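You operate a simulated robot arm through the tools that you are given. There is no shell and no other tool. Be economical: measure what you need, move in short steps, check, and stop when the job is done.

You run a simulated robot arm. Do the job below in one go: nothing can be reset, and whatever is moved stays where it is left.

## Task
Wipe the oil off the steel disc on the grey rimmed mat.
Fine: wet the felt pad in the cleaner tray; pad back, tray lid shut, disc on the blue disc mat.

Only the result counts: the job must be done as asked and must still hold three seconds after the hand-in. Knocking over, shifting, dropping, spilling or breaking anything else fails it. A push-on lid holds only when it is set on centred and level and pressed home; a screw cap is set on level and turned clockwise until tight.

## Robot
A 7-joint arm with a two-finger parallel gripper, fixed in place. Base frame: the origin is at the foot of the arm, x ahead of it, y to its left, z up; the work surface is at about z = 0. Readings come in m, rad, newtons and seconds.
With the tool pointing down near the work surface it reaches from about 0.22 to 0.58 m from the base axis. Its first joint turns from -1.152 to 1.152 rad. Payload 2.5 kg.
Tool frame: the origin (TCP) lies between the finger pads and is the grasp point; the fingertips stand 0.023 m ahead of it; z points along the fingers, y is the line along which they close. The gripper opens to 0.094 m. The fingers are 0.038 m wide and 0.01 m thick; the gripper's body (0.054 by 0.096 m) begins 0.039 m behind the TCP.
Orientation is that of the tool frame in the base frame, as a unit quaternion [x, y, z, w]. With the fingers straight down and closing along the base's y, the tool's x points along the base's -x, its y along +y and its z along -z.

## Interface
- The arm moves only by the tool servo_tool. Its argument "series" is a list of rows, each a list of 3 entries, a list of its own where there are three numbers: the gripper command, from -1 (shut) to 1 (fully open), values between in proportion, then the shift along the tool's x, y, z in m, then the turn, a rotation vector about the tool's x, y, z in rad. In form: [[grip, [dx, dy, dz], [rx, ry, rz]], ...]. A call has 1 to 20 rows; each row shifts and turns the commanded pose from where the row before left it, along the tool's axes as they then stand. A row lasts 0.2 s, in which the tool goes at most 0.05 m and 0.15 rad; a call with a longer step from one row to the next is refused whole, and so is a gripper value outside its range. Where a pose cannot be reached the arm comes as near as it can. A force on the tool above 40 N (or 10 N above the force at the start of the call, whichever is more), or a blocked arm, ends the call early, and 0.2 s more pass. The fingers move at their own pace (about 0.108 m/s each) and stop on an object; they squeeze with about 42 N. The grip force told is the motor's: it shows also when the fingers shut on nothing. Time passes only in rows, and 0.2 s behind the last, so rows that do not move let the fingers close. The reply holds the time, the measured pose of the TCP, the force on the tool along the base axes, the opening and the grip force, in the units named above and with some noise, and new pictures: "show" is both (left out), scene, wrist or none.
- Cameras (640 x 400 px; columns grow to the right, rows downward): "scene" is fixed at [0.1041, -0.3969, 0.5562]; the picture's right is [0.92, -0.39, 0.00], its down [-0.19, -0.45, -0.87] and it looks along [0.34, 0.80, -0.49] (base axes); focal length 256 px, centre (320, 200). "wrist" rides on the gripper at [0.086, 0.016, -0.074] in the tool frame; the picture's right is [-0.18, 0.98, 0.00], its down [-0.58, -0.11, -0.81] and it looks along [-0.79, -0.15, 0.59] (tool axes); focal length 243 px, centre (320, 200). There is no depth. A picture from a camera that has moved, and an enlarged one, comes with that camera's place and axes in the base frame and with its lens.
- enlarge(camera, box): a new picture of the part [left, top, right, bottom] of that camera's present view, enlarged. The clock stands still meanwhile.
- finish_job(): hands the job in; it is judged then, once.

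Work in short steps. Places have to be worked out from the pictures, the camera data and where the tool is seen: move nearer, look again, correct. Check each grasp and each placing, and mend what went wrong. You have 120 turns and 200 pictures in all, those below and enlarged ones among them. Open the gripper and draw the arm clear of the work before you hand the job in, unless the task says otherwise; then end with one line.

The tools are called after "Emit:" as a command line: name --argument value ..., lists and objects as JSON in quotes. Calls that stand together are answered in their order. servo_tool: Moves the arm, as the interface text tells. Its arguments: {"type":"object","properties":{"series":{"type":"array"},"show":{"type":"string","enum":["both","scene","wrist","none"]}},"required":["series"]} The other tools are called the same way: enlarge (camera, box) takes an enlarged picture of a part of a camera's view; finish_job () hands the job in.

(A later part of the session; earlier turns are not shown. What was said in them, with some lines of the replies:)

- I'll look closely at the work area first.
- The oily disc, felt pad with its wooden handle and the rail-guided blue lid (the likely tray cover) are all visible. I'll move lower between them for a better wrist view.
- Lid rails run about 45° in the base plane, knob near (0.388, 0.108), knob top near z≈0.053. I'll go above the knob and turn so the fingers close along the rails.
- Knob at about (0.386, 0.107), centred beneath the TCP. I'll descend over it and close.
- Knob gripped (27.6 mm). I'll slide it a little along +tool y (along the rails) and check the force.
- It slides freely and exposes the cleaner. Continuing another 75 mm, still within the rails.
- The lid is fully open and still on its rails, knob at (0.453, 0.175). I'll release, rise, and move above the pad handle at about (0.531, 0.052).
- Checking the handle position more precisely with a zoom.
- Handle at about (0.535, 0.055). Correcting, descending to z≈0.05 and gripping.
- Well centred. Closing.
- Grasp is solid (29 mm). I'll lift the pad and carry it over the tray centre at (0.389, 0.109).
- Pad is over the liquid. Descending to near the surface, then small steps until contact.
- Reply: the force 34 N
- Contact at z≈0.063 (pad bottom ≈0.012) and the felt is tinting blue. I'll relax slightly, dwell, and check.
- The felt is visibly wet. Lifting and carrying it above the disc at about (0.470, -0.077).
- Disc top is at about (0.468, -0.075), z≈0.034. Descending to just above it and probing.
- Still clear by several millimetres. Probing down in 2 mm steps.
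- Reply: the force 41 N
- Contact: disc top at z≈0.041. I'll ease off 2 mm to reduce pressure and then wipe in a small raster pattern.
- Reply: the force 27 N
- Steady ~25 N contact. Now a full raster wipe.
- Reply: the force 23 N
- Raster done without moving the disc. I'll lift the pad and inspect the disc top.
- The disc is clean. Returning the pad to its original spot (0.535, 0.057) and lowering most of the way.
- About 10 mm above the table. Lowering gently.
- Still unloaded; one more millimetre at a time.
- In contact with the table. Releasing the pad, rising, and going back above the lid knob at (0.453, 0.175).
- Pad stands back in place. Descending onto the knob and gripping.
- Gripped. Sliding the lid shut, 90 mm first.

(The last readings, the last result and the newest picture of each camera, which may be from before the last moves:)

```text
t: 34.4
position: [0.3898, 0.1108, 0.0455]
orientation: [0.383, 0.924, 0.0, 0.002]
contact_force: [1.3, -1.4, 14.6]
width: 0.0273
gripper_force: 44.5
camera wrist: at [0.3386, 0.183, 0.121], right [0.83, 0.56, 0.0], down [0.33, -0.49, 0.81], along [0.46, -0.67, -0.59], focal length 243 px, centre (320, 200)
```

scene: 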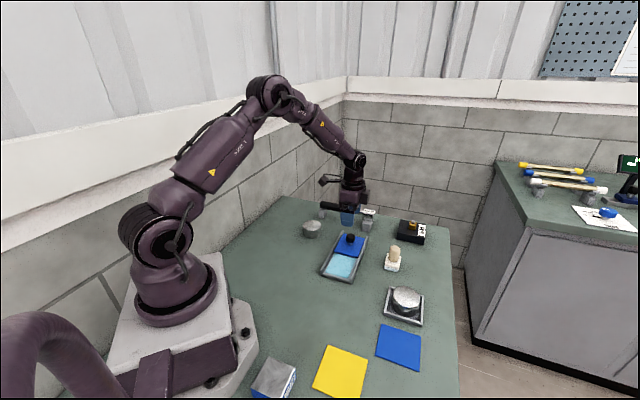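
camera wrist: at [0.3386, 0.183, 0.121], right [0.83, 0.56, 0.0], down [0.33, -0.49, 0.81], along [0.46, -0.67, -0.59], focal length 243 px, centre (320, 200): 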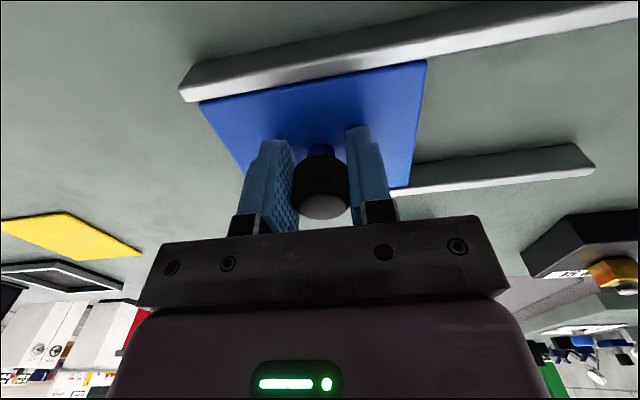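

About 4 mm remain compared with the original camera position; pushing home gently.

Emit:
servo_tool --series '[[-1, [0, -0.002, 0], [0, 0, 0]], [-1, [0, -0.002, 0], [0, 0, 0]], [-1, [0, -0.001, 0], [0, 0, 0]], [-1, [0, 0, 0], [0, 0, 0]]]' --show "wrist"

```text
t: 35.4
position: [0.3872, 0.1078, 0.0455]
orientation: [0.382, 0.924, 0.001, 0.001]
contact_force: [13.0, 7.0, 7.5]
width: 0.0273
gripper_force: 44.4
camera wrist: at [0.3355, 0.1799, 0.1211], right [0.83, 0.56, 0.0], down [0.33, -0.49, 0.81], along [0.46, -0.66, -0.59], focal length 243 px, centre (320, 200)
```

wrist: 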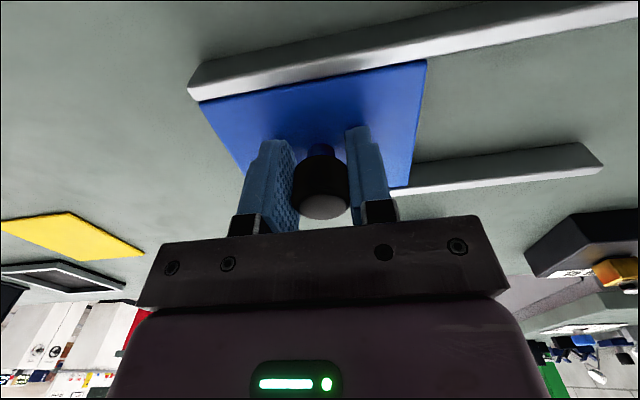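

The lid is against its stop, as originally. Releasing, rising and moving above the disc with the gripper fully open.

Emit:
servo_tool --series '[[0.3, [0, 0, 0], [0, 0, 0]], [0.3, [0, 0, 0], [0, 0, 0]], [0.3, [0, 0, -0.03], [0, 0, 0]], [1, [0, 0, -0.04], [0, 0, 0]], [1, [0, 0, -0.03], [0, 0, 0]], [1, [-0.0376, -0.0142, 0], [0, 0, 0]], [1, [-0.0376, -0.0142, 0], [0, 0, 0]], [1, [-0.0376, -0.0142, 0], [0, 0, 0]], [1, [-0.0376, -0.0142, 0], [0, 0, 0]], [1, [-0.0375, -0.0141, 0], [0, 0, 0]], [1, [0, 0, 0], [0, 0, 0]], [1, [0, 0, 0], [0, 0, 0]]]' --show "wrist"

Emit:
enlarge --camera "wrist" --box '[230, 0, 410, 130]'

Emit:
enlarge --camera "scene" --box '[305, 220, 435, 330]'

```text
t: 38.0
position: [0.4691, -0.0759, 0.1447]
orientation: [0.383, 0.924, 0.001, 0.0]
contact_force: [-0.2, 0.4, 0.0]
width: 0.0941
gripper_force: 0.1
camera wrist: at [0.4181, -0.0038, 0.2202], right [0.83, 0.56, 0.0], down [0.33, -0.49, 0.81], along [0.45, -0.67, -0.59], focal length 243 px, centre (320, 200)
```

wrist: 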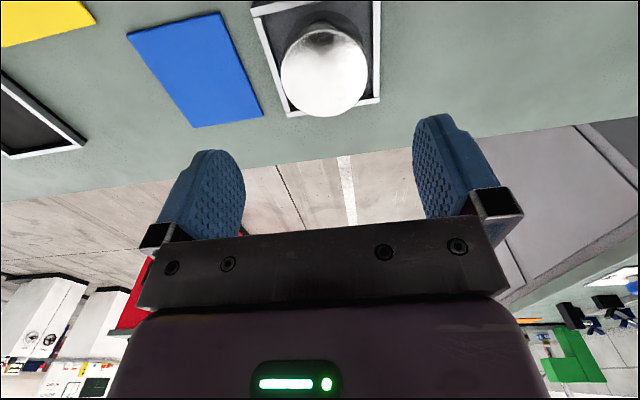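

```text
3.08 times, centred on (320, 65) of wrist
camera zoom: at [0.4181, -0.0038, 0.2202], right [0.83, 0.56, 0.0], down [0.33, -0.49, 0.81], along [0.45, -0.67, -0.59], focal length 746 px, centre (320, 615)
```

zoom: 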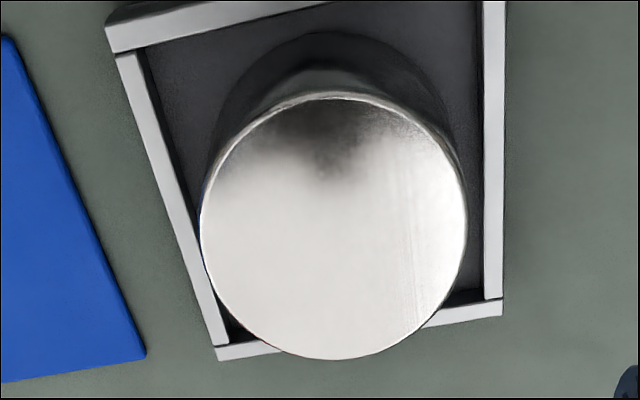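

```text
3.64 times, centred on (370, 275) of scene
camera zoom: at [0.1041, -0.3969, 0.5562], right [0.92, -0.39, 0.0], down [-0.19, -0.45, -0.87], along [0.34, 0.8, -0.49], focal length 932 px, centre (138, -73)
```

zoom: 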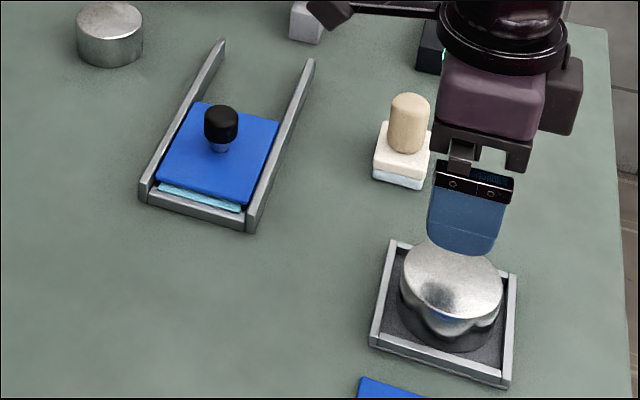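

The disc is centred beneath, but the scene zoom shows the lid slipped ~8 mm open on release; I'll fix that after the disc. Descending on the disc, keeping the fingertips above the rim (~0.01 high).

Emit:
servo_tool --series '[[1, [0, 0.0007, 0.035], [0, 0, 0]], [1, [0, 0, 0.035], [0, 0, 0]], [1, [0, 0, 0.02], [0, 0, 0]], [1, [0, 0, 0.013], [0, 0, 0]], [1, [0, 0, 0], [0, 0, 0]], [1, [0, 0, 0], [0, 0, 0]]]' --show "wrist"

Emit:
enlarge --camera "scene" --box '[370, 250, 450, 330]'

```text
t: 39.4
position: [0.4678, -0.0753, 0.0422]
orientation: [0.383, 0.924, -0.001, 0.0]
contact_force: [0.7, 0.2, 0.9]
width: 0.094
gripper_force: 0.1
camera wrist: at [0.418, -0.0037, 0.1173], right [0.83, 0.56, 0.0], down [0.33, -0.49, 0.81], along [0.45, -0.67, -0.59], focal length 243 px, centre (320, 200)
```

wrist: 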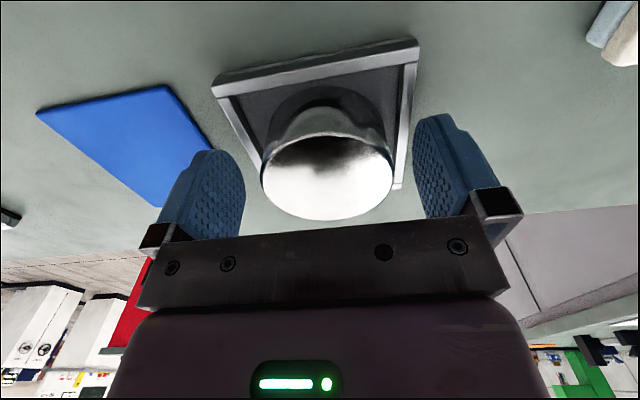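

```text
5.00 times, centred on (410, 290) of scene
camera zoom: at [0.1041, -0.3969, 0.5562], right [0.92, -0.39, 0.0], down [-0.19, -0.45, -0.87], along [0.34, 0.8, -0.49], focal length 1282 px, centre (-130, -250)
```

zoom: 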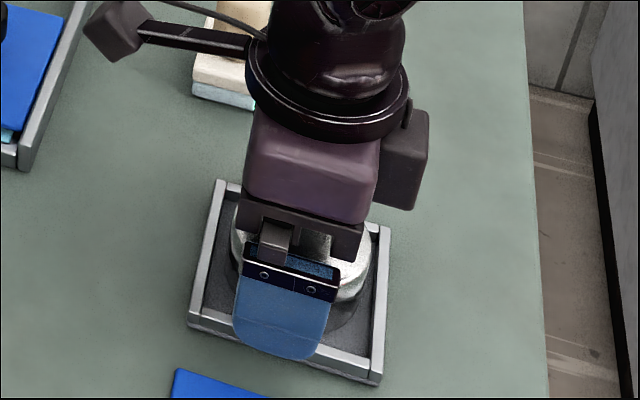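

Clear of the rim. Closing on the disc.

Emit:
servo_tool --series '[[-1, [0, 0, 0], [0, 0, 0]], [-1, [0, 0, 0], [0, 0, 0]], [-1, [0, 0, 0], [0, 0, 0]], [-1, [0, 0, -0.005], [0, 0, 0]], [-1, [0, 0, -0.01], [0, 0, 0]], [-1, [0, 0, -0.015], [0, 0, 0]], [-1, [0, 0, 0], [0, 0, 0]]]'

```text
t: 41.0
position: [0.4674, -0.0763, 0.0718]
orientation: [0.384, 0.923, 0.0, 0.0]
contact_force: [-0.1, 0.1, -7.9]
width: 0.0655
gripper_force: 41.6
camera wrist: at [0.4182, -0.0034, 0.1476], right [0.83, 0.56, 0.0], down [0.33, -0.49, 0.81], along [0.45, -0.67, -0.59], focal length 243 px, centre (320, 200)
```

scene: 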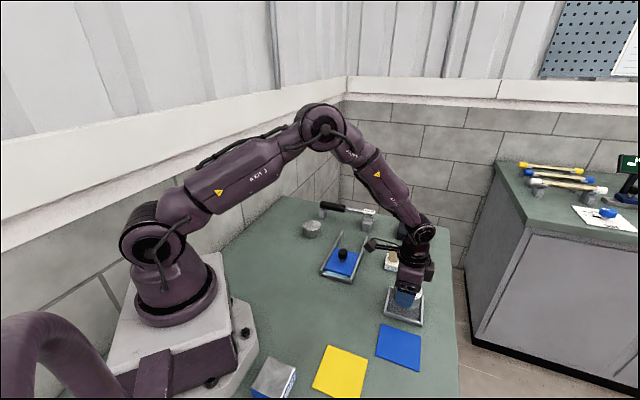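
wrist: 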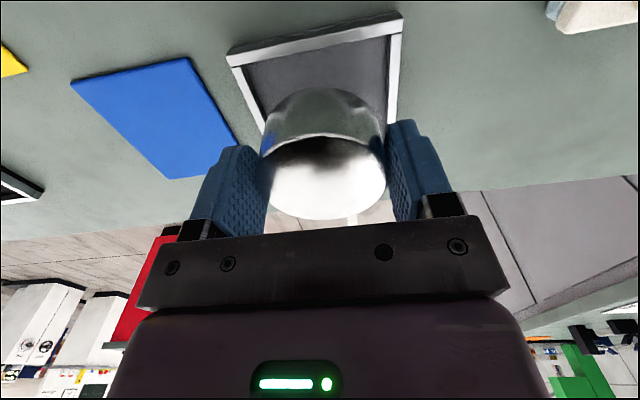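

Disc lifted (65.5 mm wide, ~0.8 kg). Carrying to the blue mat centre at about (0.394, -0.157).

Emit:
servo_tool --series '[[-1, [0, 0, -0.02], [0, 0, 0]], [-1, [-0.0013, -0.0275, 0], [0, 0, 0]], [-1, [-0.0013, -0.0275, 0], [0, 0, 0]], [-1, [-0.0013, -0.0275, 0], [0, 0, 0]], [-1, [-0.0013, -0.0273, 0], [0, 0, 0]], [-1, [0, 0, 0], [0, 0, 0]], [-1, [0, 0, 0.02], [0, 0, 0]], [-1, [0, 0, 0.01], [0, 0, 0]], [-1, [0, 0, 0], [0, 0, 0]], [-1, [0, 0, 0], [0, 0, 0]]]'

Emit:
enlarge --camera "scene" --box '[350, 290, 450, 380]'

```text
t: 43.2
position: [0.3941, -0.1573, 0.062]
orientation: [0.383, 0.924, -0.001, 0.0]
contact_force: [-0.5, 0.1, -6.7]
width: 0.066
gripper_force: 42.1
camera wrist: at [0.3439, -0.085, 0.1372], right [0.83, 0.56, 0.0], down [0.33, -0.49, 0.81], along [0.45, -0.67, -0.59], focal length 243 px, centre (320, 200)
```

scene: 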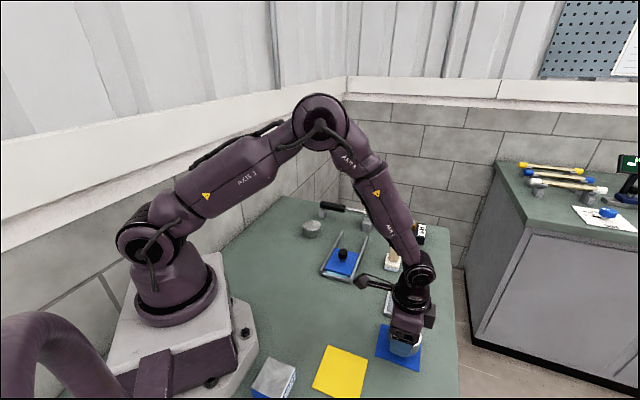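
wrist: 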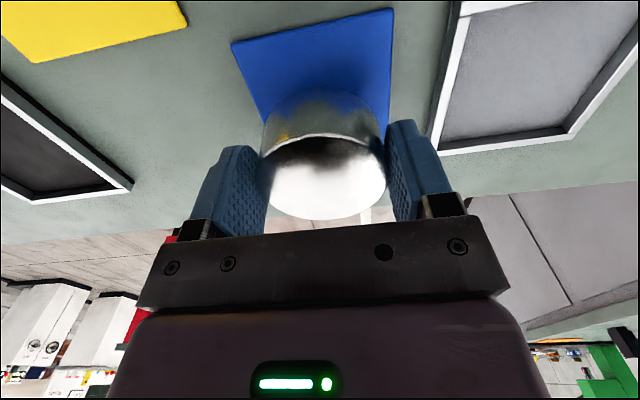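

```text
4.44 times, centred on (400, 335) of scene
camera zoom: at [0.1041, -0.3969, 0.5562], right [0.92, -0.39, 0.0], down [-0.19, -0.45, -0.87], along [0.34, 0.8, -0.49], focal length 1139 px, centre (-36, -400)
```

zoom: 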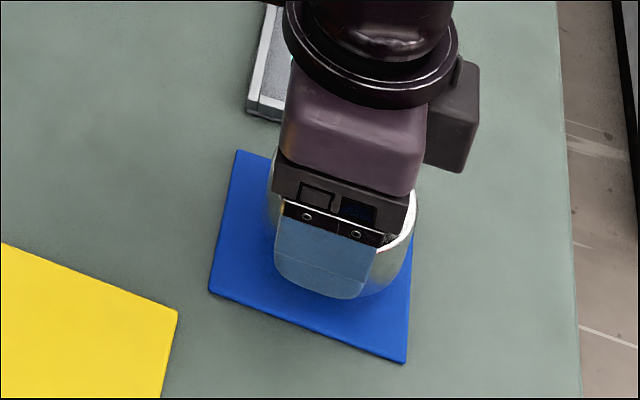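

Good alignment over the blue mat. Lowering toward contact.

Emit:
servo_tool --series '[[-1, [0, 0, 0.01], [0, 0, 0]], [-1, [0, 0, 0.006], [0, 0, 0]], [-1, [0, 0, 0.002], [0, 0, 0]], [-1, [0, 0, 0], [0, 0, 0]]]' --show "none"

```text
t: 44.2
position: [0.3955, -0.157, 0.0436]
orientation: [0.383, 0.924, 0.0, -0.002]
contact_force: [0.0, 0.6, -7.1]
width: 0.0655
gripper_force: 42.2
```

Emit:
servo_tool --series '[[-1, [0, 0, 0.001], [0, 0, 0]], [-1, [0, 0, 0.001], [0, 0, 0]], [-1, [0, 0, 0], [0, 0, 0]]]' --show "wrist"

```text
t: 45.0
position: [0.3941, -0.1571, 0.0408]
orientation: [0.383, 0.924, 0.0, 0.0]
contact_force: [-4.7, 1.8, 3.2]
width: 0.0658
gripper_force: 41.6
camera wrist: at [0.3438, -0.085, 0.1179], right [0.83, 0.56, 0.0], down [0.33, -0.49, 0.81], along [0.45, -0.67, -0.59], focal length 243 px, centre (320, 200)
```

wrist: 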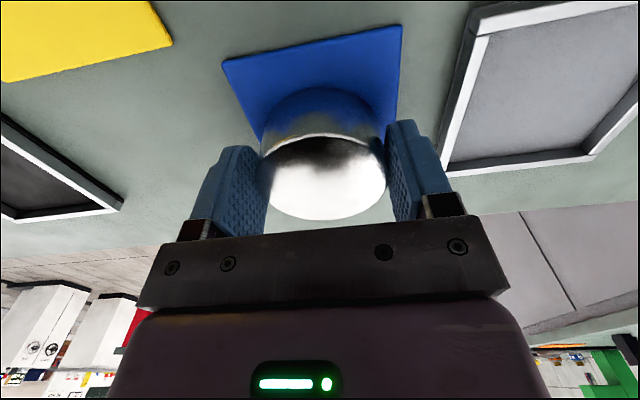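

Disc touches the mat. Releasing, rising and returning above the lid.

Emit:
servo_tool --series '[[1, [0, 0, 0], [0, 0, 0]], [1, [0, 0, 0], [0, 0, 0]], [1, [0, 0, -0.03], [0, 0, 0]], [1, [0, 0, -0.04], [0, 0, 0]], [1, [0, 0, -0.04], [0, 0, 0]], [0.4, [0.0321, 0.0313, 0], [0, 0, 0]], [0.4, [0.0321, 0.0313, 0], [0, 0, 0]], [0.4, [0.0321, 0.0313, 0], [0, 0, 0]], [0.4, [0.0321, 0.0313, 0], [0, 0, 0]], [0.4, [0.0321, 0.0313, 0], [0, 0, 0]], [0.4, [0.0321, 0.0313, 0], [0, 0, 0]], [0.4, [0, 0, 0], [0, 0, 0]], [0.4, [0, 0, 0], [0, 0, 0]]]'

Emit:
enlarge --camera "scene" --box '[300, 225, 450, 375]'

Emit:
enlarge --camera "wrist" --box '[220, 0, 400, 130]'

```text
t: 47.8
position: [0.3923, 0.1125, 0.1523]
orientation: [0.384, 0.923, 0.0, 0.001]
contact_force: [-0.2, 0.1, -0.2]
width: 0.0658
gripper_force: 0.0
camera wrist: at [0.3412, 0.1847, 0.2283], right [0.83, 0.56, 0.0], down [0.33, -0.49, 0.81], along [0.45, -0.67, -0.59], focal length 243 px, centre (320, 200)
```

scene: 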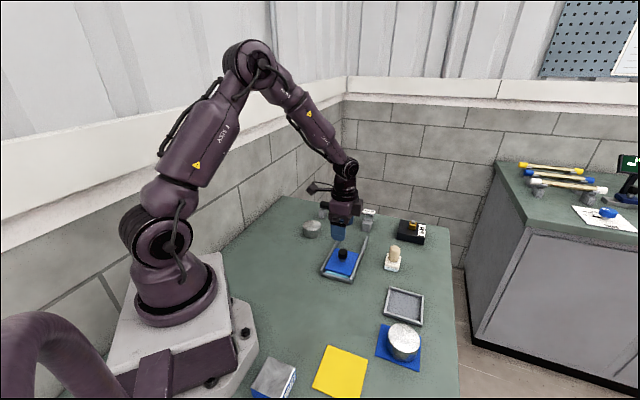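
wrist: 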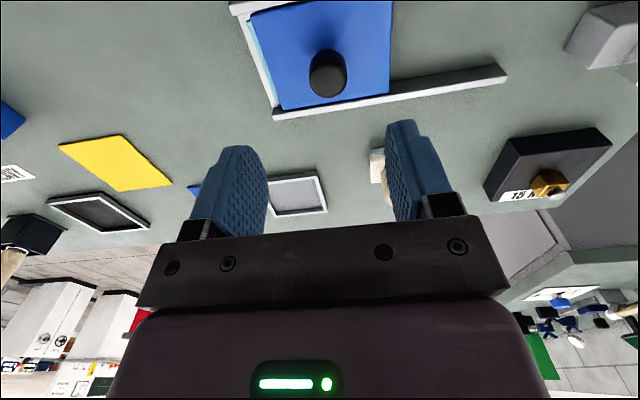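

```text
2.67 times, centred on (375, 300) of scene
camera zoom: at [0.1041, -0.3969, 0.5562], right [0.92, -0.39, 0.0], down [-0.19, -0.45, -0.87], along [0.34, 0.8, -0.49], focal length 684 px, centre (173, -67)
```

zoom: 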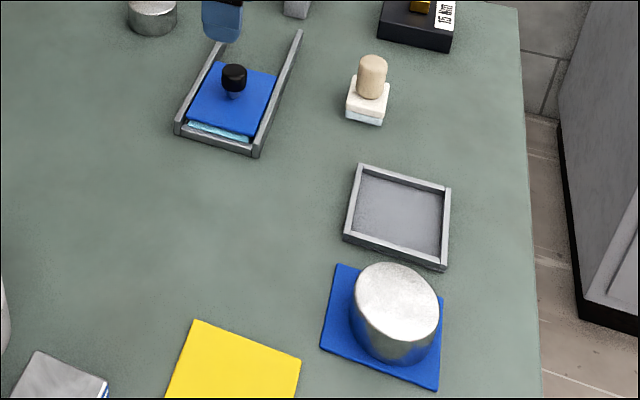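

```text
3.08 times, centred on (310, 65) of wrist
camera zoom: at [0.3412, 0.1847, 0.2283], right [0.83, 0.56, 0.0], down [0.33, -0.49, 0.81], along [0.45, -0.67, -0.59], focal length 746 px, centre (351, 615)
```

zoom: 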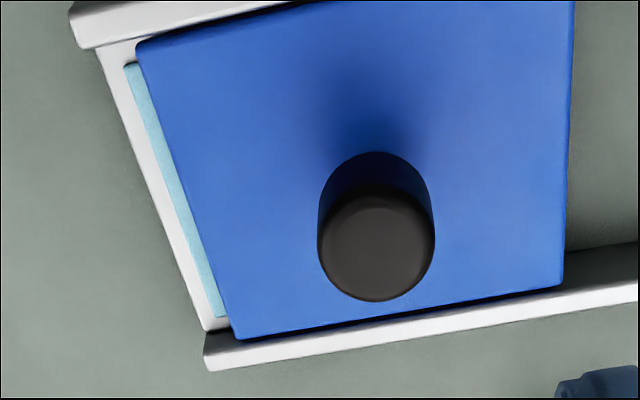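

The disc sits well on the blue mat. The lid is ~9 mm open; I'll straddle the knob with open fingers and push it home with the far finger, without gripping.

Emit:
servo_tool --series '[[0.4, [0, 0.002, 0.035], [0, 0, 0]], [0.4, [0, 0, 0.035], [0, 0, 0]], [0.4, [0, 0, 0.025], [0, 0, 0]], [0.4, [0, 0, 0.01], [0, 0, 0]], [0.4, [0, 0, 0], [0, 0, 0]], [0.4, [0, -0.008, 0], [0, 0, 0]], [0.4, [0, -0.006, 0], [0, 0, 0]], [0.4, [0, 0, 0], [0, 0, 0]]]' --show "wrist"

```text
t: 49.6
position: [0.3827, 0.1041, 0.0457]
orientation: [0.383, 0.924, 0.001, 0.0]
contact_force: [1.0, -0.2, 0.0]
width: 0.0657
gripper_force: 0.1
camera wrist: at [0.3323, 0.1759, 0.1223], right [0.83, 0.56, 0.0], down [0.33, -0.49, 0.81], along [0.45, -0.67, -0.59], focal length 243 px, centre (320, 200)
```

wrist: 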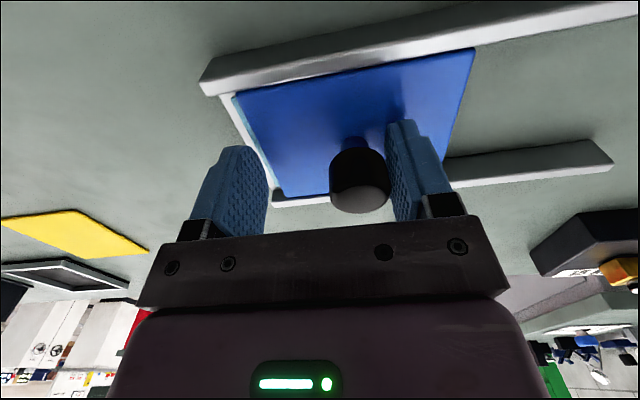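

Finger is about to touch the knob. Pushing slowly along the rail.

Emit:
servo_tool --series '[[0.4, [0, -0.003, 0], [0, 0, 0]], [0.4, [0, -0.003, 0], [0, 0, 0]], [0.4, [0, -0.003, 0], [0, 0, 0]], [0.4, [0, -0.003, 0], [0, 0, 0]], [0.4, [0, 0, 0], [0, 0, 0]]]' --show "wrist"

```text
t: 50.8
position: [0.3746, 0.0964, 0.0462]
orientation: [0.383, 0.924, 0.0, 0.001]
contact_force: [0.5, -0.1, -1.0]
width: 0.0659
gripper_force: 0.1
camera wrist: at [0.3241, 0.1673, 0.1222], right [0.83, 0.56, 0.0], down [0.33, -0.49, 0.81], along [0.45, -0.67, -0.59], focal length 243 px, centre (320, 200)
```

wrist: 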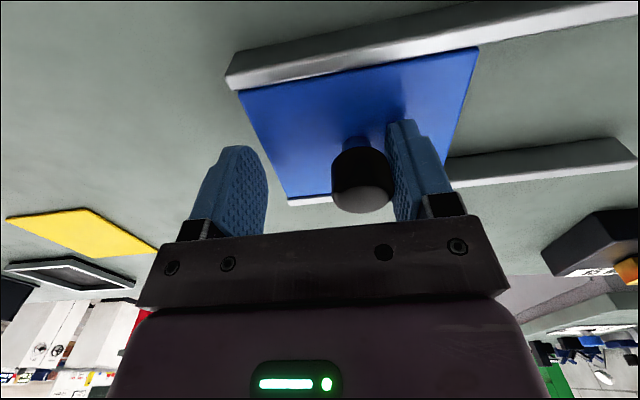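

Nearly shut with little force. Pushing the last few millimetres to the stop.

Emit:
servo_tool --series '[[0.4, [0, -0.0015, 0], [0, 0, 0]], [0.4, [0, -0.0015, 0], [0, 0, 0]], [0.4, [0, -0.001, 0], [0, 0, 0]], [0.4, [0, 0, 0], [0, 0, 0]]]' --show "wrist"

```text
t: 51.8
position: [0.3726, 0.093, 0.0471]
orientation: [0.383, 0.924, 0.001, 0.0]
contact_force: [6.8, 6.8, -3.8]
width: 0.0699
gripper_force: 4.9
camera wrist: at [0.3214, 0.1647, 0.1228], right [0.83, 0.56, 0.0], down [0.33, -0.49, 0.81], along [0.46, -0.66, -0.59], focal length 243 px, centre (320, 200)
```

wrist: 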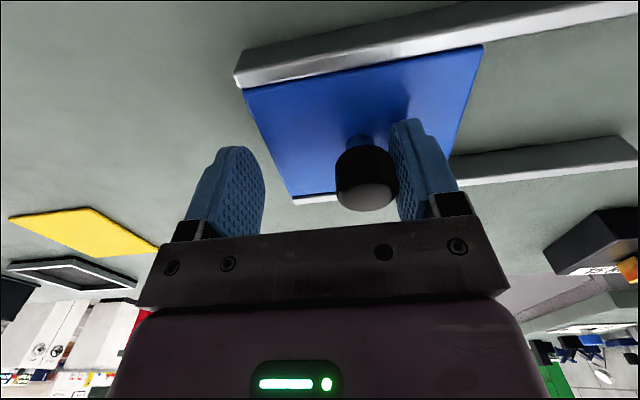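

Resistance shows the lid is at its stop. Backing off the finger without touching the knob, then straight up.

Emit:
servo_tool --series '[[0.4, [0, 0.004, 0], [0, 0, 0]], [0.4, [0, 0.004, 0], [0, 0, 0]], [0.4, [0, 0.004, 0], [0, 0, 0]], [0.4, [0, 0, 0], [0, 0, 0]], [0.4, [0, 0, -0.02], [0, 0, 0]], [0.4, [0, 0, -0.03], [0, 0, 0]], [0.4, [0, 0, -0.04], [0, 0, 0]], [0.4, [0, 0, -0.04], [0, 0, 0]], [0.4, [0, 0, -0.04], [0, 0, 0]], [0.4, [0, 0, 0], [0, 0, 0]]]' --show "none"

Emit:
enlarge --camera "scene" --box '[305, 225, 385, 290]'

Emit:
enlarge --camera "scene" --box '[365, 230, 455, 380]'

```text
t: 54.0
position: [0.3801, 0.1006, 0.2174]
orientation: [0.384, 0.923, 0.0, 0.0]
contact_force: [0.3, -0.2, 1.0]
width: 0.0657
gripper_force: 0.0
```

```text
6.15 times, centred on (345, 258) of scene
camera zoom: at [0.1041, -0.3969, 0.5562], right [0.92, -0.39, 0.0], down [-0.19, -0.45, -0.87], along [0.34, 0.8, -0.49], focal length 1577 px, centre (166, -154)
```

zoom: 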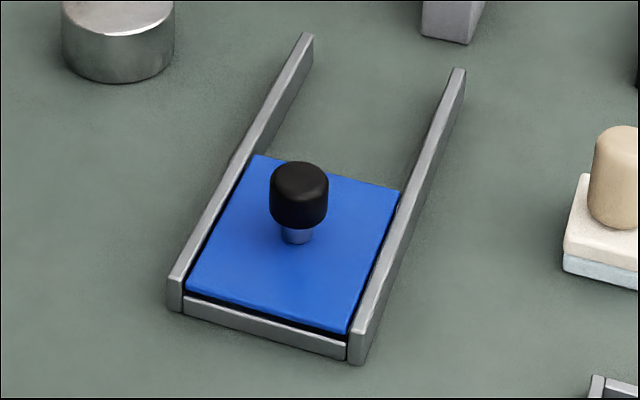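

```text
2.67 times, centred on (410, 305) of scene
camera zoom: at [0.1041, -0.3969, 0.5562], right [0.92, -0.39, 0.0], down [-0.19, -0.45, -0.87], along [0.34, 0.8, -0.49], focal length 684 px, centre (80, -80)
```

zoom: 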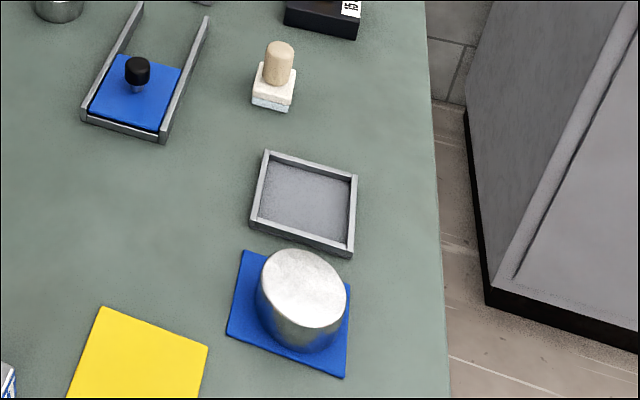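

The lid is shut exactly as at the start, the pad is back, the clean disc is on the blue mat, and the open gripper is well clear. Handing in.

Emit:
finish_job

```text
The job is handed in.
```

I wet the felt pad in the cleaner tray and wiped the oil off the disc, which now sits on the blue mat, with the pad back in its spot and the tray lid shut. The lid slid about 9 mm open when I first released it; I pushed it back to its stop, and the last pictures showed it closed.
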